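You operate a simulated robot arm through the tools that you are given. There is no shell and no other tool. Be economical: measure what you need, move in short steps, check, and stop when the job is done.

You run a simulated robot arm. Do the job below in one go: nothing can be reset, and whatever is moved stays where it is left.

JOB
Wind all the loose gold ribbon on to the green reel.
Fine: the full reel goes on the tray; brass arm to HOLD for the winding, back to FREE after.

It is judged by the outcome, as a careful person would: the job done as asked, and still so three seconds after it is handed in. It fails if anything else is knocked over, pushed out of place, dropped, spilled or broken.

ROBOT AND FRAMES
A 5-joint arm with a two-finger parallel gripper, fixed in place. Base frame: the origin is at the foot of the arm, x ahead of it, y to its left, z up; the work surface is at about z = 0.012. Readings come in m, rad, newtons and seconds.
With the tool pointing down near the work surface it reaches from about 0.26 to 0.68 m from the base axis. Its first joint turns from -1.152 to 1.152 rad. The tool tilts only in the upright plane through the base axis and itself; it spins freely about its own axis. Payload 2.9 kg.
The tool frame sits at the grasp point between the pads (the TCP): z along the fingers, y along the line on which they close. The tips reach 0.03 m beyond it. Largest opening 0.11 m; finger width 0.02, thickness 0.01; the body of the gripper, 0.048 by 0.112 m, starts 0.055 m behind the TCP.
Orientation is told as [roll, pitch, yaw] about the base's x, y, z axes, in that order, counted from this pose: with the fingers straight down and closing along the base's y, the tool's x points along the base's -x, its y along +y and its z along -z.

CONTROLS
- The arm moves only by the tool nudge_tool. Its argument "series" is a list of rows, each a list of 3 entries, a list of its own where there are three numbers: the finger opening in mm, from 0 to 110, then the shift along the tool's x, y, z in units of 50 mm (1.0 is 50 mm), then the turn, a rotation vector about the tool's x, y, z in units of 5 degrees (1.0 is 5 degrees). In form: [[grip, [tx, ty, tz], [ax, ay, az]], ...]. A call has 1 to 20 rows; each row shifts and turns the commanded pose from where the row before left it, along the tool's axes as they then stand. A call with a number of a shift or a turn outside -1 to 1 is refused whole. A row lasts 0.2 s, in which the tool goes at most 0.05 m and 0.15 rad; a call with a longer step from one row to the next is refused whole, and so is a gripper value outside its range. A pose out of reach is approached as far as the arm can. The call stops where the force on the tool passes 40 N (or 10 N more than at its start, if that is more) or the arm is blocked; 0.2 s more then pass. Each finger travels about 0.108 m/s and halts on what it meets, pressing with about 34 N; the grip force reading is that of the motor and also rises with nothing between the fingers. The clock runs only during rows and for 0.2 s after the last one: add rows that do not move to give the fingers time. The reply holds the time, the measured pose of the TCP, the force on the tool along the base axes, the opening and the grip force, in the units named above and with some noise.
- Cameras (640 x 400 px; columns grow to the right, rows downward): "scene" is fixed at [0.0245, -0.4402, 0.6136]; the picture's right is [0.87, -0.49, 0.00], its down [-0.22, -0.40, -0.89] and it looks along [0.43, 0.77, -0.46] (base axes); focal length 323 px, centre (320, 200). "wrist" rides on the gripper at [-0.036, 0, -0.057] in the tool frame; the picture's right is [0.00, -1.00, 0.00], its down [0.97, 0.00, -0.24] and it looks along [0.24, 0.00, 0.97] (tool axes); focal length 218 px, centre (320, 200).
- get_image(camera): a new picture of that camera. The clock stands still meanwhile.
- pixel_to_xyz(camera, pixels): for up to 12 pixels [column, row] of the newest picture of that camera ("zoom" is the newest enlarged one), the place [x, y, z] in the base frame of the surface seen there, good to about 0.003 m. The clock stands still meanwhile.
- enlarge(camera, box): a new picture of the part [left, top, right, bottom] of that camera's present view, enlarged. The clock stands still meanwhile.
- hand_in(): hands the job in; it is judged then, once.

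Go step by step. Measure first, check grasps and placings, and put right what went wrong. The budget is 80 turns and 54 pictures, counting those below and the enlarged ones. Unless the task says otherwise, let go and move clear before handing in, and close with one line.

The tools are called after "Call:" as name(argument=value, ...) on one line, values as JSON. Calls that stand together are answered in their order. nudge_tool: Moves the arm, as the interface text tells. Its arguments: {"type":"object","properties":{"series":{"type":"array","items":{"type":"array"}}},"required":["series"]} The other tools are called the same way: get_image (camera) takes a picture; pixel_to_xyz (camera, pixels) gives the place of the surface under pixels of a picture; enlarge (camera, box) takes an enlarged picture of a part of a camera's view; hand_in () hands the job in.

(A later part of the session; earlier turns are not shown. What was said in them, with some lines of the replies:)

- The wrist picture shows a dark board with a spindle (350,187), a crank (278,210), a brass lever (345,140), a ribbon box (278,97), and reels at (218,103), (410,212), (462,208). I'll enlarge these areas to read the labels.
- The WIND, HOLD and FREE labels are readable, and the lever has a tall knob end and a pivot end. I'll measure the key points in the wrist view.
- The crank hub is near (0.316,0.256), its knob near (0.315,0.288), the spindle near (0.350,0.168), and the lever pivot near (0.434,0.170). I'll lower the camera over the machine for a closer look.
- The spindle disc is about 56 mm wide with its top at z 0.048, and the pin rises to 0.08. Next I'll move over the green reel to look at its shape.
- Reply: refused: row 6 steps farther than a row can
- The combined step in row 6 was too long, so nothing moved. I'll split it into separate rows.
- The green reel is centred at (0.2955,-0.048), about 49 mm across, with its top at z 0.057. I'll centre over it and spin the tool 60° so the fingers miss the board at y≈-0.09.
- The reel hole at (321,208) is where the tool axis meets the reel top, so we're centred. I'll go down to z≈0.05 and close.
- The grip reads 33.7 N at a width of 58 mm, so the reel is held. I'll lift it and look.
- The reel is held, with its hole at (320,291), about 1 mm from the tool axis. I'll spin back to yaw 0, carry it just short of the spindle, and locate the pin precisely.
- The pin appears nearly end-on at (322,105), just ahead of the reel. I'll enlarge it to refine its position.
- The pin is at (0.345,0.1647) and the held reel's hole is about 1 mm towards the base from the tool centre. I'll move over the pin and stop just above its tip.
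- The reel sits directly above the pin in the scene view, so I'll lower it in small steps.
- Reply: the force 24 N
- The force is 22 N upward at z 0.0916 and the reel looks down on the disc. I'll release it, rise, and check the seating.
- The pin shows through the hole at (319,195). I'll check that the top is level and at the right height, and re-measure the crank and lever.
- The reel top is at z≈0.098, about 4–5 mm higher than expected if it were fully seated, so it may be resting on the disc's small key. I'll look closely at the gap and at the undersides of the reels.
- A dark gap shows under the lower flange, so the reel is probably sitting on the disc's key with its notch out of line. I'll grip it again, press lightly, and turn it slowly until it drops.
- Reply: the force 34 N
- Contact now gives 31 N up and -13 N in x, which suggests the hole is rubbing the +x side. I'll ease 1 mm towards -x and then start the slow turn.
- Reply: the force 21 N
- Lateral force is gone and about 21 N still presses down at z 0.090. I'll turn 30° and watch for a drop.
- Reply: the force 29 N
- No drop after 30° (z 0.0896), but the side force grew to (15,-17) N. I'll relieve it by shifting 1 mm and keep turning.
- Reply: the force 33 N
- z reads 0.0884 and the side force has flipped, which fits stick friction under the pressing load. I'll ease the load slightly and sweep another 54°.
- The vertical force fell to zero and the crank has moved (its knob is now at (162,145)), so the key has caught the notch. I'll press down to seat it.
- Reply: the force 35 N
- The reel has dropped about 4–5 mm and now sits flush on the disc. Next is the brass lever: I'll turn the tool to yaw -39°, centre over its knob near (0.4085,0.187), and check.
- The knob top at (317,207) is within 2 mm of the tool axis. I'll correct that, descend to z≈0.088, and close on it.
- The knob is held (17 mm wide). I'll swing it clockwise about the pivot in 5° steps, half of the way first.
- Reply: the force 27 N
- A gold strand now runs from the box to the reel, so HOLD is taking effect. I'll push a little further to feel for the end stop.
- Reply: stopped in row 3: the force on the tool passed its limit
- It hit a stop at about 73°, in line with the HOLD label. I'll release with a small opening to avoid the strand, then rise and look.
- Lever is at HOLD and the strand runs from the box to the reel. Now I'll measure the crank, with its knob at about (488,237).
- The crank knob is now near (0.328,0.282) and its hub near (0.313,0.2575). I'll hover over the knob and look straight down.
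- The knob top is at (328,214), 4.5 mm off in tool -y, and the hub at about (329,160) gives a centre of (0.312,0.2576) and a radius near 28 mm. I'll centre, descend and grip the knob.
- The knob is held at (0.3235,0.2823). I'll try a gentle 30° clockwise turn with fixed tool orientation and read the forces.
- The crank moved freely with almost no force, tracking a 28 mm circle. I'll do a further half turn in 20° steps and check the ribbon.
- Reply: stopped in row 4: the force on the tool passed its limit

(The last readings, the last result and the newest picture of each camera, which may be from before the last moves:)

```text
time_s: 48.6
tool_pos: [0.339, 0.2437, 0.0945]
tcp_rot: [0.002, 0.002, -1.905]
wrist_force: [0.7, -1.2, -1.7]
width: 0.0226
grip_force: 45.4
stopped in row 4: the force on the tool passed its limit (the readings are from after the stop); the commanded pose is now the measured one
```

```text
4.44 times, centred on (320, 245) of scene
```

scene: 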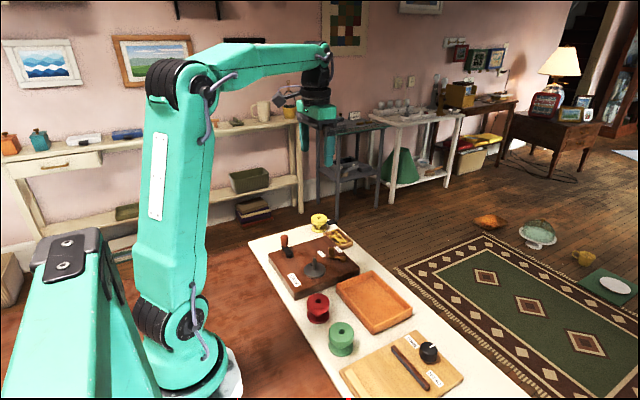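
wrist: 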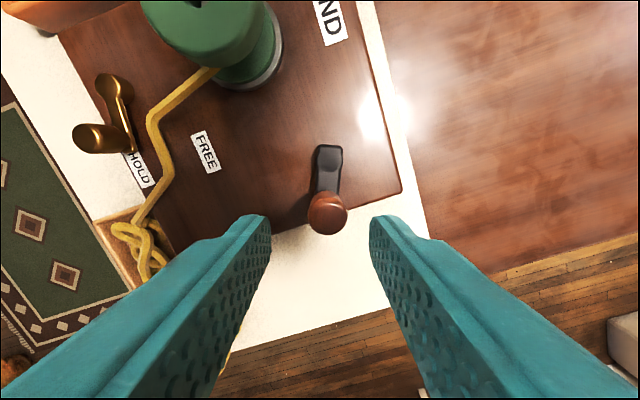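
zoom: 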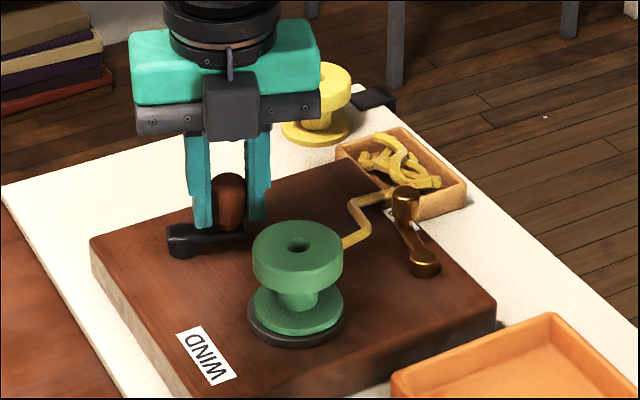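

It stopped on force at (0.339,0.2437). Fitting the three low-force points gives centre (0.3108,0.255) and radius 30.3 mm, so my circle was off by about 2 mm. I'll continue on the corrected circle for 80°.

Call:
nudge_tool(series=[[10, [-0.2051, -0.047, 0], [0, 0, 0]], [10, [-0.1767, -0.1144, 0], [0, 0, 0]], [10, [-0.127, -0.1679, 0], [0, 0, 0]], [10, [-0.0619, -0.2011, 0], [0, 0, 0]], [10, [0, 0, 0], [0, 0, 0]]])

```text
time_s: 49.8
tool_pos: [0.3041, 0.2246, 0.0946]
tcp_rot: [-0.003, -0.002, -1.905]
wrist_force: [-4.2, -16.5, 14.8]
width: 0.0224
grip_force: 45.0
```

The tool reads 17 N outwards at (0.304,0.2246), so the centre is about (0.3105,0.254) with a radius of 30.6 mm. I'll correct that and continue 160°.

Call:
nudge_tool(series=[[10, [-0.026, 0.003, -0.005], [0, 0, 0]], [10, [0.0107, -0.2123, 0], [0, 0, 0]], [10, [0.0827, -0.1958, 0], [0, 0, 0]], [10, [0.1447, -0.1557, 0], [0, 0, 0]], [10, [0.1893, -0.0969, 0], [0, 0, 0]], [10, [0.2109, -0.0262, 0], [0, 0, 0]], [10, [0.2072, 0.0474, 0], [0, 0, 0]], [10, [0.1785, 0.1155, 0], [0, 0, 0]], [10, [0.1282, 0.1695, 0], [0, 0, 0]], [10, [0, 0, 0], [0, 0, 0]]])

Call:
enlarge(camera="scene", box=[270, 200, 370, 290])

```text
time_s: 52.0
tool_pos: [0.3051, 0.2844, 0.0954]
tcp_rot: [-0.003, -0.001, -1.906]
wrist_force: [1.6, -6.7, -12.4]
width: 0.0224
grip_force: 45.4
```

```text
4.44 times, centred on (320, 245) of scene
```

zoom: 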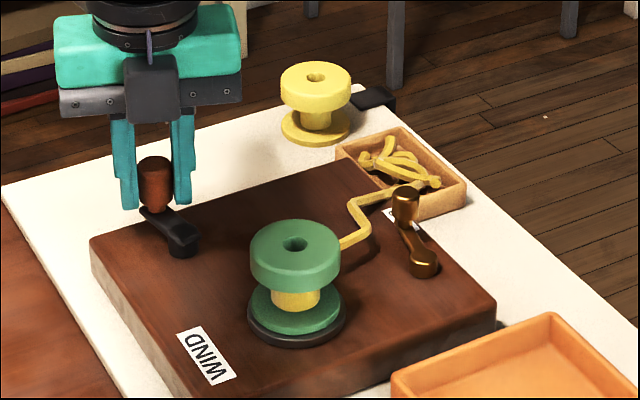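

The core now shows gold, so clockwise winds and forces are low. I'll do a full turn.

Call:
nudge_tool(series=[[10, [0.0625, 0.2031, 0.005], [0, 0, 0]], [10, [-0.0107, 0.2123, 0], [0, 0, 0]], [10, [-0.0827, 0.1958, 0], [0, 0, 0]], [10, [-0.1447, 0.1557, 0], [0, 0, 0]], [10, [-0.1893, 0.0969, 0], [0, 0, 0]], [10, [-0.2109, 0.0262, 0], [0, 0, 0]], [10, [-0.2072, -0.0474, 0], [0, 0, 0]], [10, [-0.1785, -0.1155, 0], [0, 0, 0]], [10, [-0.1282, -0.1695, 0], [0, 0, 0]], [10, [-0.0625, -0.2031, 0], [0, 0, 0]], [10, [0.0107, -0.2123, 0], [0, 0, 0]], [10, [0.0827, -0.1958, 0], [0, 0, 0]], [10, [0.1447, -0.1557, 0], [0, 0, 0]], [10, [0.1893, -0.0969, 0], [0, 0, 0]], [10, [0.2109, -0.0262, 0], [0, 0, 0]], [10, [0.2072, 0.0474, 0], [0, 0, 0]], [10, [0.1785, 0.1155, 0], [0, 0, 0]], [10, [0.1282, 0.1695, 0], [0, 0, 0]]])

Call:
enlarge(camera="scene", box=[270, 200, 370, 290])

```text
time_s: 54.8
tool_pos: [0.2827, 0.2442, 0.0947]
tcp_rot: [0.001, 0.003, -1.908]
wrist_force: [3.3, 1.8, -3.1]
width: 0.0224
grip_force: 44.4
stopped in row 14: the force on the tool passed its limit (the readings are from after the stop); the commanded pose is now the measured one
```

```text
4.44 times, centred on (320, 245) of scene
```

zoom: 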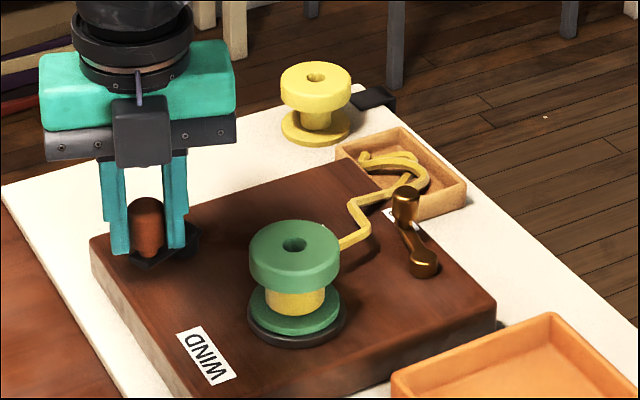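

Ribbon is going down steadily. It stopped at 40 N about a fifth of a turn short of the full turn, so I'll refit (centre (0.3109,0.2545), radius 30.3 mm) and run another full turn.

Call:
nudge_tool(series=[[10, [0.1833, -0.1033, 0], [0, 0, 0]], [10, [0.2077, -0.0344, 0], [0, 0, 0]], [10, [0.2068, 0.0387, 0], [0, 0, 0]], [10, [0.1812, 0.1071, 0], [0, 0, 0]], [10, [0.1336, 0.1627, 0], [0, 0, 0]], [10, [0.0699, 0.1985, 0], [0, 0, 0]], [10, [-0.0022, 0.2105, 0], [0, 0, 0]], [10, [-0.0741, 0.197, 0], [0, 0, 0]], [10, [-0.137, 0.1598, 0], [0, 0, 0]], [10, [-0.1833, 0.1033, 0], [0, 0, 0]], [10, [-0.2077, 0.0344, 0], [0, 0, 0]], [10, [-0.2068, -0.0387, 0], [0, 0, 0]], [10, [-0.1812, -0.1071, 0], [0, 0, 0]], [10, [-0.1336, -0.1627, 0], [0, 0, 0]], [10, [-0.0699, -0.1985, 0], [0, 0, 0]], [10, [0.0022, -0.2105, 0], [0, 0, 0]], [10, [0.0741, -0.197, 0], [0, 0, 0]], [10, [0.137, -0.1598, 0], [0, 0, 0]]])

```text
time_s: 58.6
tool_pos: [0.2828, 0.2442, 0.0942]
tcp_rot: [0.0, 0.001, -1.907]
wrist_force: [-1.2, -1.9, -20.2]
width: 0.0224
grip_force: 45.3
```

A full turn ran smoothly. The -20 N along z suggests a small height mismatch, so I'll raise the tool slightly, run another turn and look.

Call:
nudge_tool(series=[[10, [0.1833, -0.1033, 0.006], [0, 0, 0]], [10, [0.2077, -0.0344, 0], [0, 0, 0]], [10, [0.2068, 0.0387, 0], [0, 0, 0]], [10, [0.1812, 0.1071, 0], [0, 0, 0]], [10, [0.1336, 0.1627, 0], [0, 0, 0]], [10, [0.0699, 0.1985, 0], [0, 0, 0]], [10, [-0.0022, 0.2105, 0], [0, 0, 0]], [10, [-0.0741, 0.197, 0], [0, 0, 0]], [10, [-0.137, 0.1598, 0], [0, 0, 0]], [10, [-0.1833, 0.1033, 0], [0, 0, 0]], [10, [-0.2077, 0.0344, 0], [0, 0, 0]], [10, [-0.2068, -0.0387, 0], [0, 0, 0]], [10, [-0.1812, -0.1071, 0], [0, 0, 0]], [10, [-0.1336, -0.1627, 0], [0, 0, 0]], [10, [-0.0699, -0.1985, 0], [0, 0, 0]], [10, [0.0022, -0.2105, 0], [0, 0, 0]], [10, [0.0741, -0.197, 0], [0, 0, 0]], [10, [0.137, -0.1598, 0], [0, 0, 0]]])

Call:
enlarge(camera="scene", box=[270, 200, 370, 290])

```text
time_s: 62.4
tool_pos: [0.2829, 0.2451, 0.0954]
tcp_rot: [0.001, 0.003, -1.909]
wrist_force: [7.8, 2.7, -20.5]
width: 0.0224
grip_force: 45.0
```

```text
4.44 times, centred on (320, 245) of scene
```

zoom: 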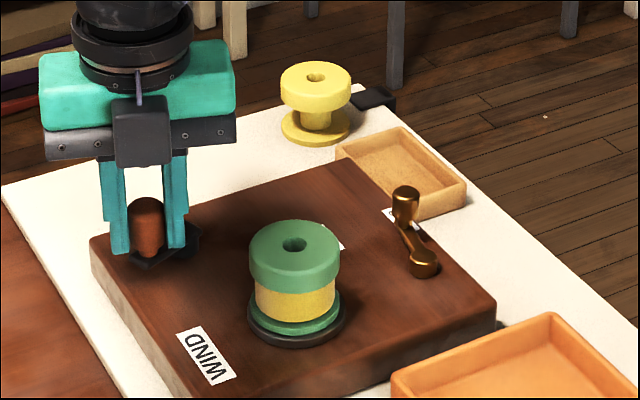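

The box is empty, the strand is gone and the reel is full of gold. I'll release the crank, rise, and go over the lever knob for a check.

Call:
nudge_tool(series=[[45, [0, 0, 0], [0, 0, 0]], [45, [0, 0, 0], [0, 0, 0]], [45, [0, 0, -0.5], [0, 0, 0]], [45, [0, 0, -0.9], [0, 0, 0]], [45, [0, 0, -0.7], [0, 0, 0]], [45, [0.043, 0.8435, 0], [0, 0, 0]], [45, [0.043, 0.8435, 0], [0, 0, 0]], [45, [0.043, 0.8435, 0], [0, 0, 0]], [45, [0.043, 0.8435, 0], [0, 0, 0]], [45, [0, 0, 0.6], [0, 0, 0]], [45, [0, 0, 0.6], [0, 0, 0]], [45, [0, 0, 0], [0, 0, 0]]])

Call:
get_image(camera="wrist")

```text
time_s: 65.0
tool_pos: [0.4433, 0.197, 0.1392]
tcp_rot: [0.003, 0.003, -1.906]
wrist_force: [0.0, -0.1, -0.6]
width: 0.045
grip_force: 0.0
```

```text
13 pictures are left
```

wrist: 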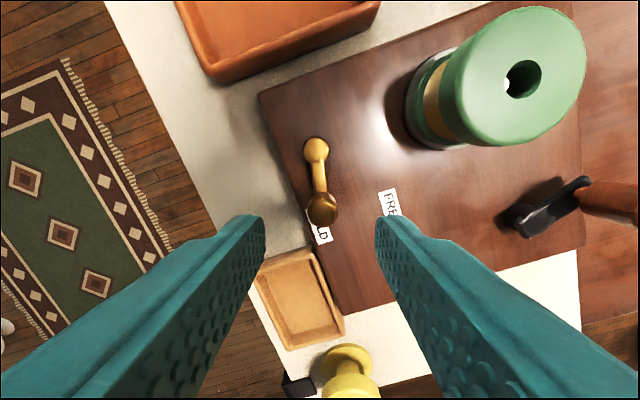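

The knob at (321,208) is lined up. I'll grip it and swing it back counter-clockwise towards FREE.

Call:
nudge_tool(series=[[45, [0, 0, 0.5], [0, 0, 0]], [45, [0, 0, 0.49], [0, 0, 0]], [45, [0, 0, 0], [0, 0, 0]], [5, [0, 0, 0], [0, 0, 0]], [5, [0, 0, 0], [0, 0, 0]], [5, [0, 0, 0], [0, 0, 0]], [5, [-0.0025, -0.057, 0], [0, 0, -1]], [5, [-0.0025, -0.057, 0], [0, 0, -1]], [5, [-0.0025, -0.057, 0], [0, 0, -1]], [5, [-0.0025, -0.057, 0], [0, 0, -1]], [5, [-0.0025, -0.057, 0], [0, 0, -1]], [5, [-0.0025, -0.057, 0], [0, 0, -1]], [5, [0, 0, 0], [0, 0, 0]]])

```text
time_s: 67.8
tool_pos: [0.4277, 0.1968, 0.0894]
tcp_rot: [-0.001, 0.0, -1.384]
wrist_force: [9.2, -28.3, -14.2]
width: 0.0172
grip_force: 45.2
```

The -28 N in y is a radial pull, so I'll shift 1 mm inwards and finish the swing.

Call:
nudge_tool(series=[[5, [-0.02, 0, -0.004], [0, 0, 0]], [5, [-0.004, -0.057, 0], [0, 0, -1]], [5, [-0.004, -0.057, 0], [0, 0, -1]], [5, [-0.003, -0.057, 0], [0, 0, -1]], [5, [-0.003, -0.057, 0], [0, 0, -1]], [5, [-0.003, -0.057, 0], [0, 0, -1]], [5, [-0.003, -0.057, 0], [0, 0, -1]], [5, [0, 0, 0], [0, 0, 0]]])

```text
time_s: 69.6
tool_pos: [0.4133, 0.1895, 0.0907]
tcp_rot: [0.004, -0.002, -0.86]
wrist_force: [18.0, -18.7, -28.4]
width: 0.0174
grip_force: 45.0
```

Call:
nudge_tool(series=[[5, [-0.022, 0, 0.015], [0, 0, 0]], [5, [-0.003, -0.057, 0], [0, 0, -1]], [5, [-0.003, -0.045, 0], [0, 0, -0.8]], [5, [0, 0, 0], [0, 0, 0]]])

```text
time_s: 70.6
tool_pos: [0.4096, 0.1867, 0.0894]
tcp_rot: [0.006, -0.003, -0.698]
wrist_force: [7.6, 16.3, -14.0]
width: 0.0171
grip_force: 45.5
```

The lever is back at its starting place and against the stop (0.4096,0.1867). I'll release, rise, turn to yaw 0 and move over the reel.

Call:
nudge_tool(series=[[40, [0, 0, 0], [0, 0, 0]], [40, [0, 0, 0], [0, 0, 0]], [40, [0, 0, -0.5], [0, 0, 0]], [40, [0, 0, -0.9], [0, 0, 0]], [40, [0, 0, -0.7], [0, 0, 0]], [40, [0, 0, 0], [0, 0, -1]], [40, [0, 0, 0], [0, 0, -1]], [40, [0, 0, 0], [0, 0, -1]], [40, [0, 0, 0], [0, 0, -1]], [40, [0, 0, 0], [0, 0, -1]], [40, [0, 0, 0], [0, 0, -1]], [40, [0, 0, 0], [0, 0, -1]], [40, [0, 0, 0], [0, 0, -1]], [80, [0.64, -0.222, 0], [0, 0, 0]], [80, [0.64, -0.222, 0], [0, 0, 0]], [80, [0, 0, 0], [0, 0, 0]]])

Call:
get_image(camera="wrist")

Call:
enlarge(camera="scene", box=[270, 200, 370, 290])

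```text
time_s: 74.0
tool_pos: [0.3442, 0.1626, 0.1942]
tcp_rot: [0.002, -0.005, -0.004]
wrist_force: [-0.9, 0.0, 0.8]
width: 0.0802
grip_force: 0.1
```

```text
12 pictures are left
```

wrist: 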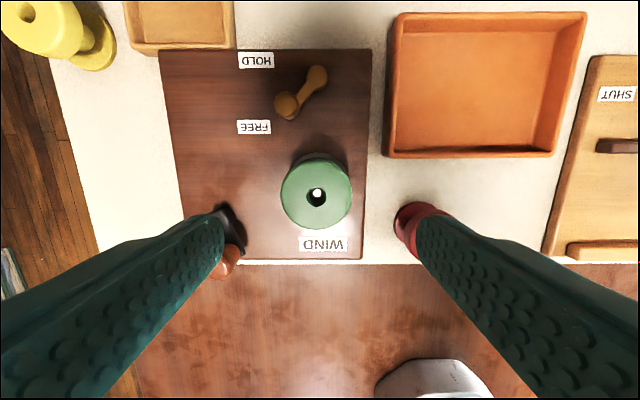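

```text
4.44 times, centred on (320, 245) of scene
```

zoom: 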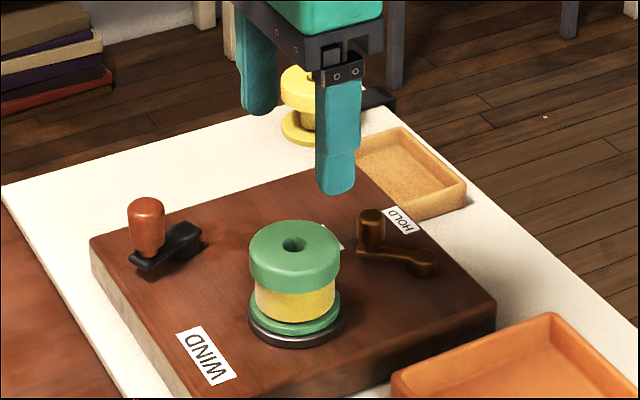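

The lever matches its starting FREE position, the box is empty, and the reel hole is at (317,196), 2 mm off in y. I'll correct, descend, grip and lift the reel.

Call:
nudge_tool(series=[[80, [0, 0.045, 0.6], [0, 0, 0]], [80, [0, 0, 0.8], [0, 0, 0]], [80, [0, 0, 0.5], [0, 0, 0]], [80, [0, 0, 0.18], [0, 0, 0]], [80, [0, 0, 0], [0, 0, 0]], [40, [0, 0, 0], [0, 0, 0]], [40, [0, 0, 0], [0, 0, 0]], [40, [0, 0, 0], [0, 0, 0]]])

```text
time_s: 75.8
tool_pos: [0.3448, 0.1662, 0.0901]
tcp_rot: [0.004, -0.004, -0.006]
wrist_force: [3.2, -3.6, -0.7]
width: 0.0555
grip_force: 34.0
```

Call:
nudge_tool(series=[[40, [0, 0, -0.1], [0, 0, 0]], [40, [0, 0, -0.2], [0, 0, 0]], [40, [0, 0, -0.4], [0, 0, 0]], [40, [0, 0, -0.6], [0, 0, 0]], [40, [0, 0, -0.6], [0, 0, 0]], [40, [0, 0, 0], [0, 0, 0]]])

Call:
enlarge(camera="scene", box=[270, 200, 430, 340])

```text
time_s: 77.2
tool_pos: [0.3448, 0.1657, 0.1854]
tcp_rot: [0.001, -0.002, -0.003]
wrist_force: [0.4, -1.3, 0.1]
width: 0.0552
grip_force: 33.8
```

```text
2.86 times, centred on (350, 270) of scene
```

zoom: 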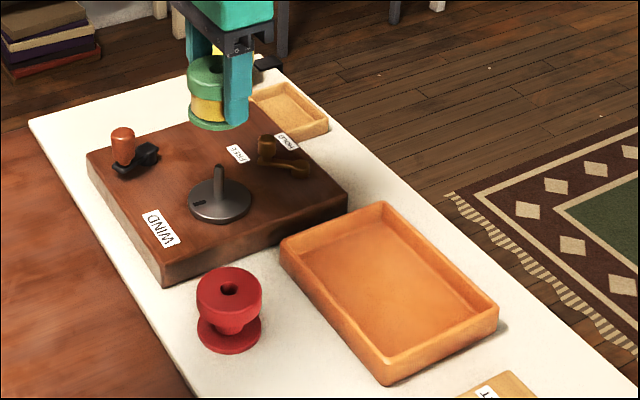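

The full reel is held clear of the pin. I'll measure the tray floor.

Call:
pixel_to_xyz(camera="zoom", pixels=[[385, 285], [383, 204], [281, 246], [388, 382], [496, 308], [389, 310], [420, 290]])

```text
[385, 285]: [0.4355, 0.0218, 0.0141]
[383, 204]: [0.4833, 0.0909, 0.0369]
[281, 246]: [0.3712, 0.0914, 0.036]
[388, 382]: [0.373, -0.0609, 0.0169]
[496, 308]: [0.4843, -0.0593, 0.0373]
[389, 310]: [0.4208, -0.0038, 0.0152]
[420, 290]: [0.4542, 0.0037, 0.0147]
```

The tray centre is about (0.428,0.016) with its floor near z 0.015. I'll carry the reel over and lower to just above the floor.

Call:
nudge_tool(series=[[40, [-0.415, -0.75, 0], [0, 0, 0]], [40, [-0.415, -0.75, 0], [0, 0, 0]], [40, [-0.415, -0.75, 0], [0, 0, 0]], [40, [-0.415, -0.75, 0], [0, 0, 0]], [40, [0, 0, 0.7], [0, 0, 0]], [40, [0, 0, 0.7], [0, 0, 0]], [40, [0, 0, 0.5], [0, 0, 0]], [40, [0, 0, 0.3], [0, 0, 0]], [40, [0, 0, 0.1], [0, 0, 0]], [40, [0, 0, 0.1], [0, 0, 0]], [40, [0, 0, 0], [0, 0, 0]]])

Call:
enlarge(camera="scene", box=[320, 230, 440, 340])

```text
time_s: 79.6
tool_pos: [0.4281, 0.016, 0.0648]
tcp_rot: [0.0, -0.003, -0.004]
wrist_force: [0.2, 0.8, -0.8]
width: 0.0553
grip_force: 34.2
```

```text
3.64 times, centred on (380, 285) of scene
```

zoom: 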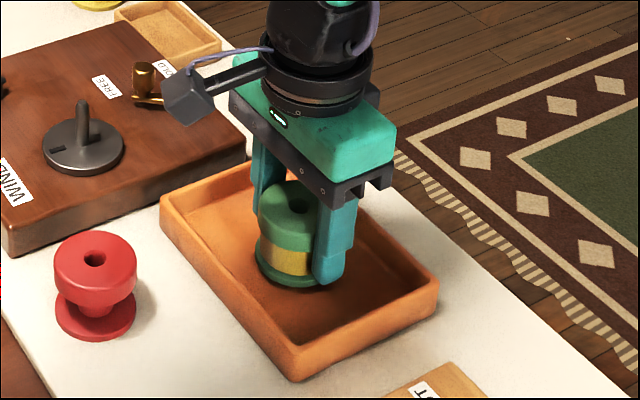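

It's inside the tray with no contact yet, so I'll lower in 1 mm steps.

Call:
nudge_tool(series=[[40, [0, 0, 0.04], [0, 0, 0]], [40, [0, 0, 0.04], [0, 0, 0]], [40, [0, 0, 0.04], [0, 0, 0]], [40, [0, 0, 0], [0, 0, 0]]])

```text
time_s: 80.6
tool_pos: [0.4275, 0.015, 0.057]
tcp_rot: [-0.001, -0.001, -0.002]
wrist_force: [-0.1, -0.4, -0.6]
width: 0.0552
grip_force: 33.8
```

Call:
nudge_tool(series=[[40, [0, 0, 0.02], [0, 0, 0]], [40, [0, 0, 0.02], [0, 0, 0]], [40, [0, 0, 0], [0, 0, 0]]])

```text
time_s: 81.4
tool_pos: [0.4291, 0.0153, 0.0578]
tcp_rot: [0.0, -0.003, -0.006]
wrist_force: [-5.1, 0.0, 17.1]
width: 0.055
grip_force: 33.7
```

Contact reads 17 N at z 0.058, so the reel is on the tray floor. I'll release it, rise and check.

Call:
nudge_tool(series=[[40, [0, 0, -0.012], [0, 0, 0]], [76, [0, 0, 0], [0, 0, 0]], [76, [0, 0, 0], [0, 0, 0]], [76, [0, 0, -0.3], [0, 0, 0]], [76, [0, 0, -0.8], [0, 0, 0]], [76, [0, 0, -0.9], [0, 0, 0]], [76, [0, 0, -0.9], [0, 0, 0]], [76, [0, 0, 0], [0, 0, 0]]])

Call:
get_image(camera="wrist")

Call:
enlarge(camera="scene", box=[250, 200, 480, 400])

```text
time_s: 83.2
tool_pos: [0.428, 0.014, 0.2032]
tcp_rot: [-0.001, -0.002, -0.003]
wrist_force: [0.1, 0.0, -0.1]
width: 0.0759
grip_force: 0.1
```

```text
8 pictures are left
```

wrist: 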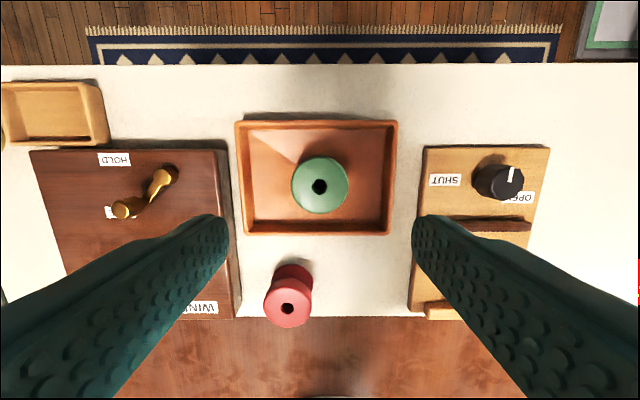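

```text
2.00 times, centred on (365, 300) of scene
```

zoom: 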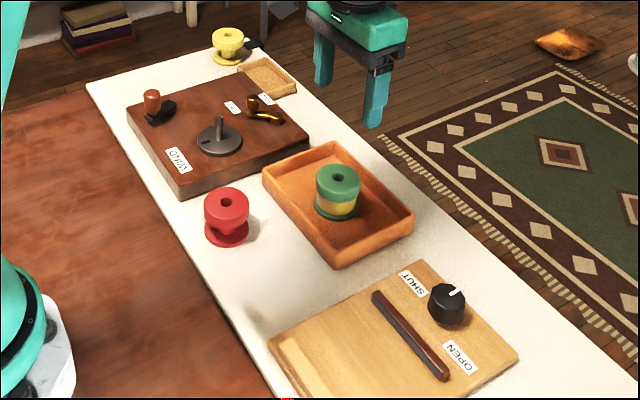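

The full reel stands upright in the tray at (320,187), the ribbon box is empty, the lever matches its starting FREE position, and nothing else has moved. I'm handing in.

Call:
hand_in()

```text
The job is handed in.
```

All the loose gold ribbon is wound on the green reel, the full reel is standing on the tray, and the brass arm is back at FREE.
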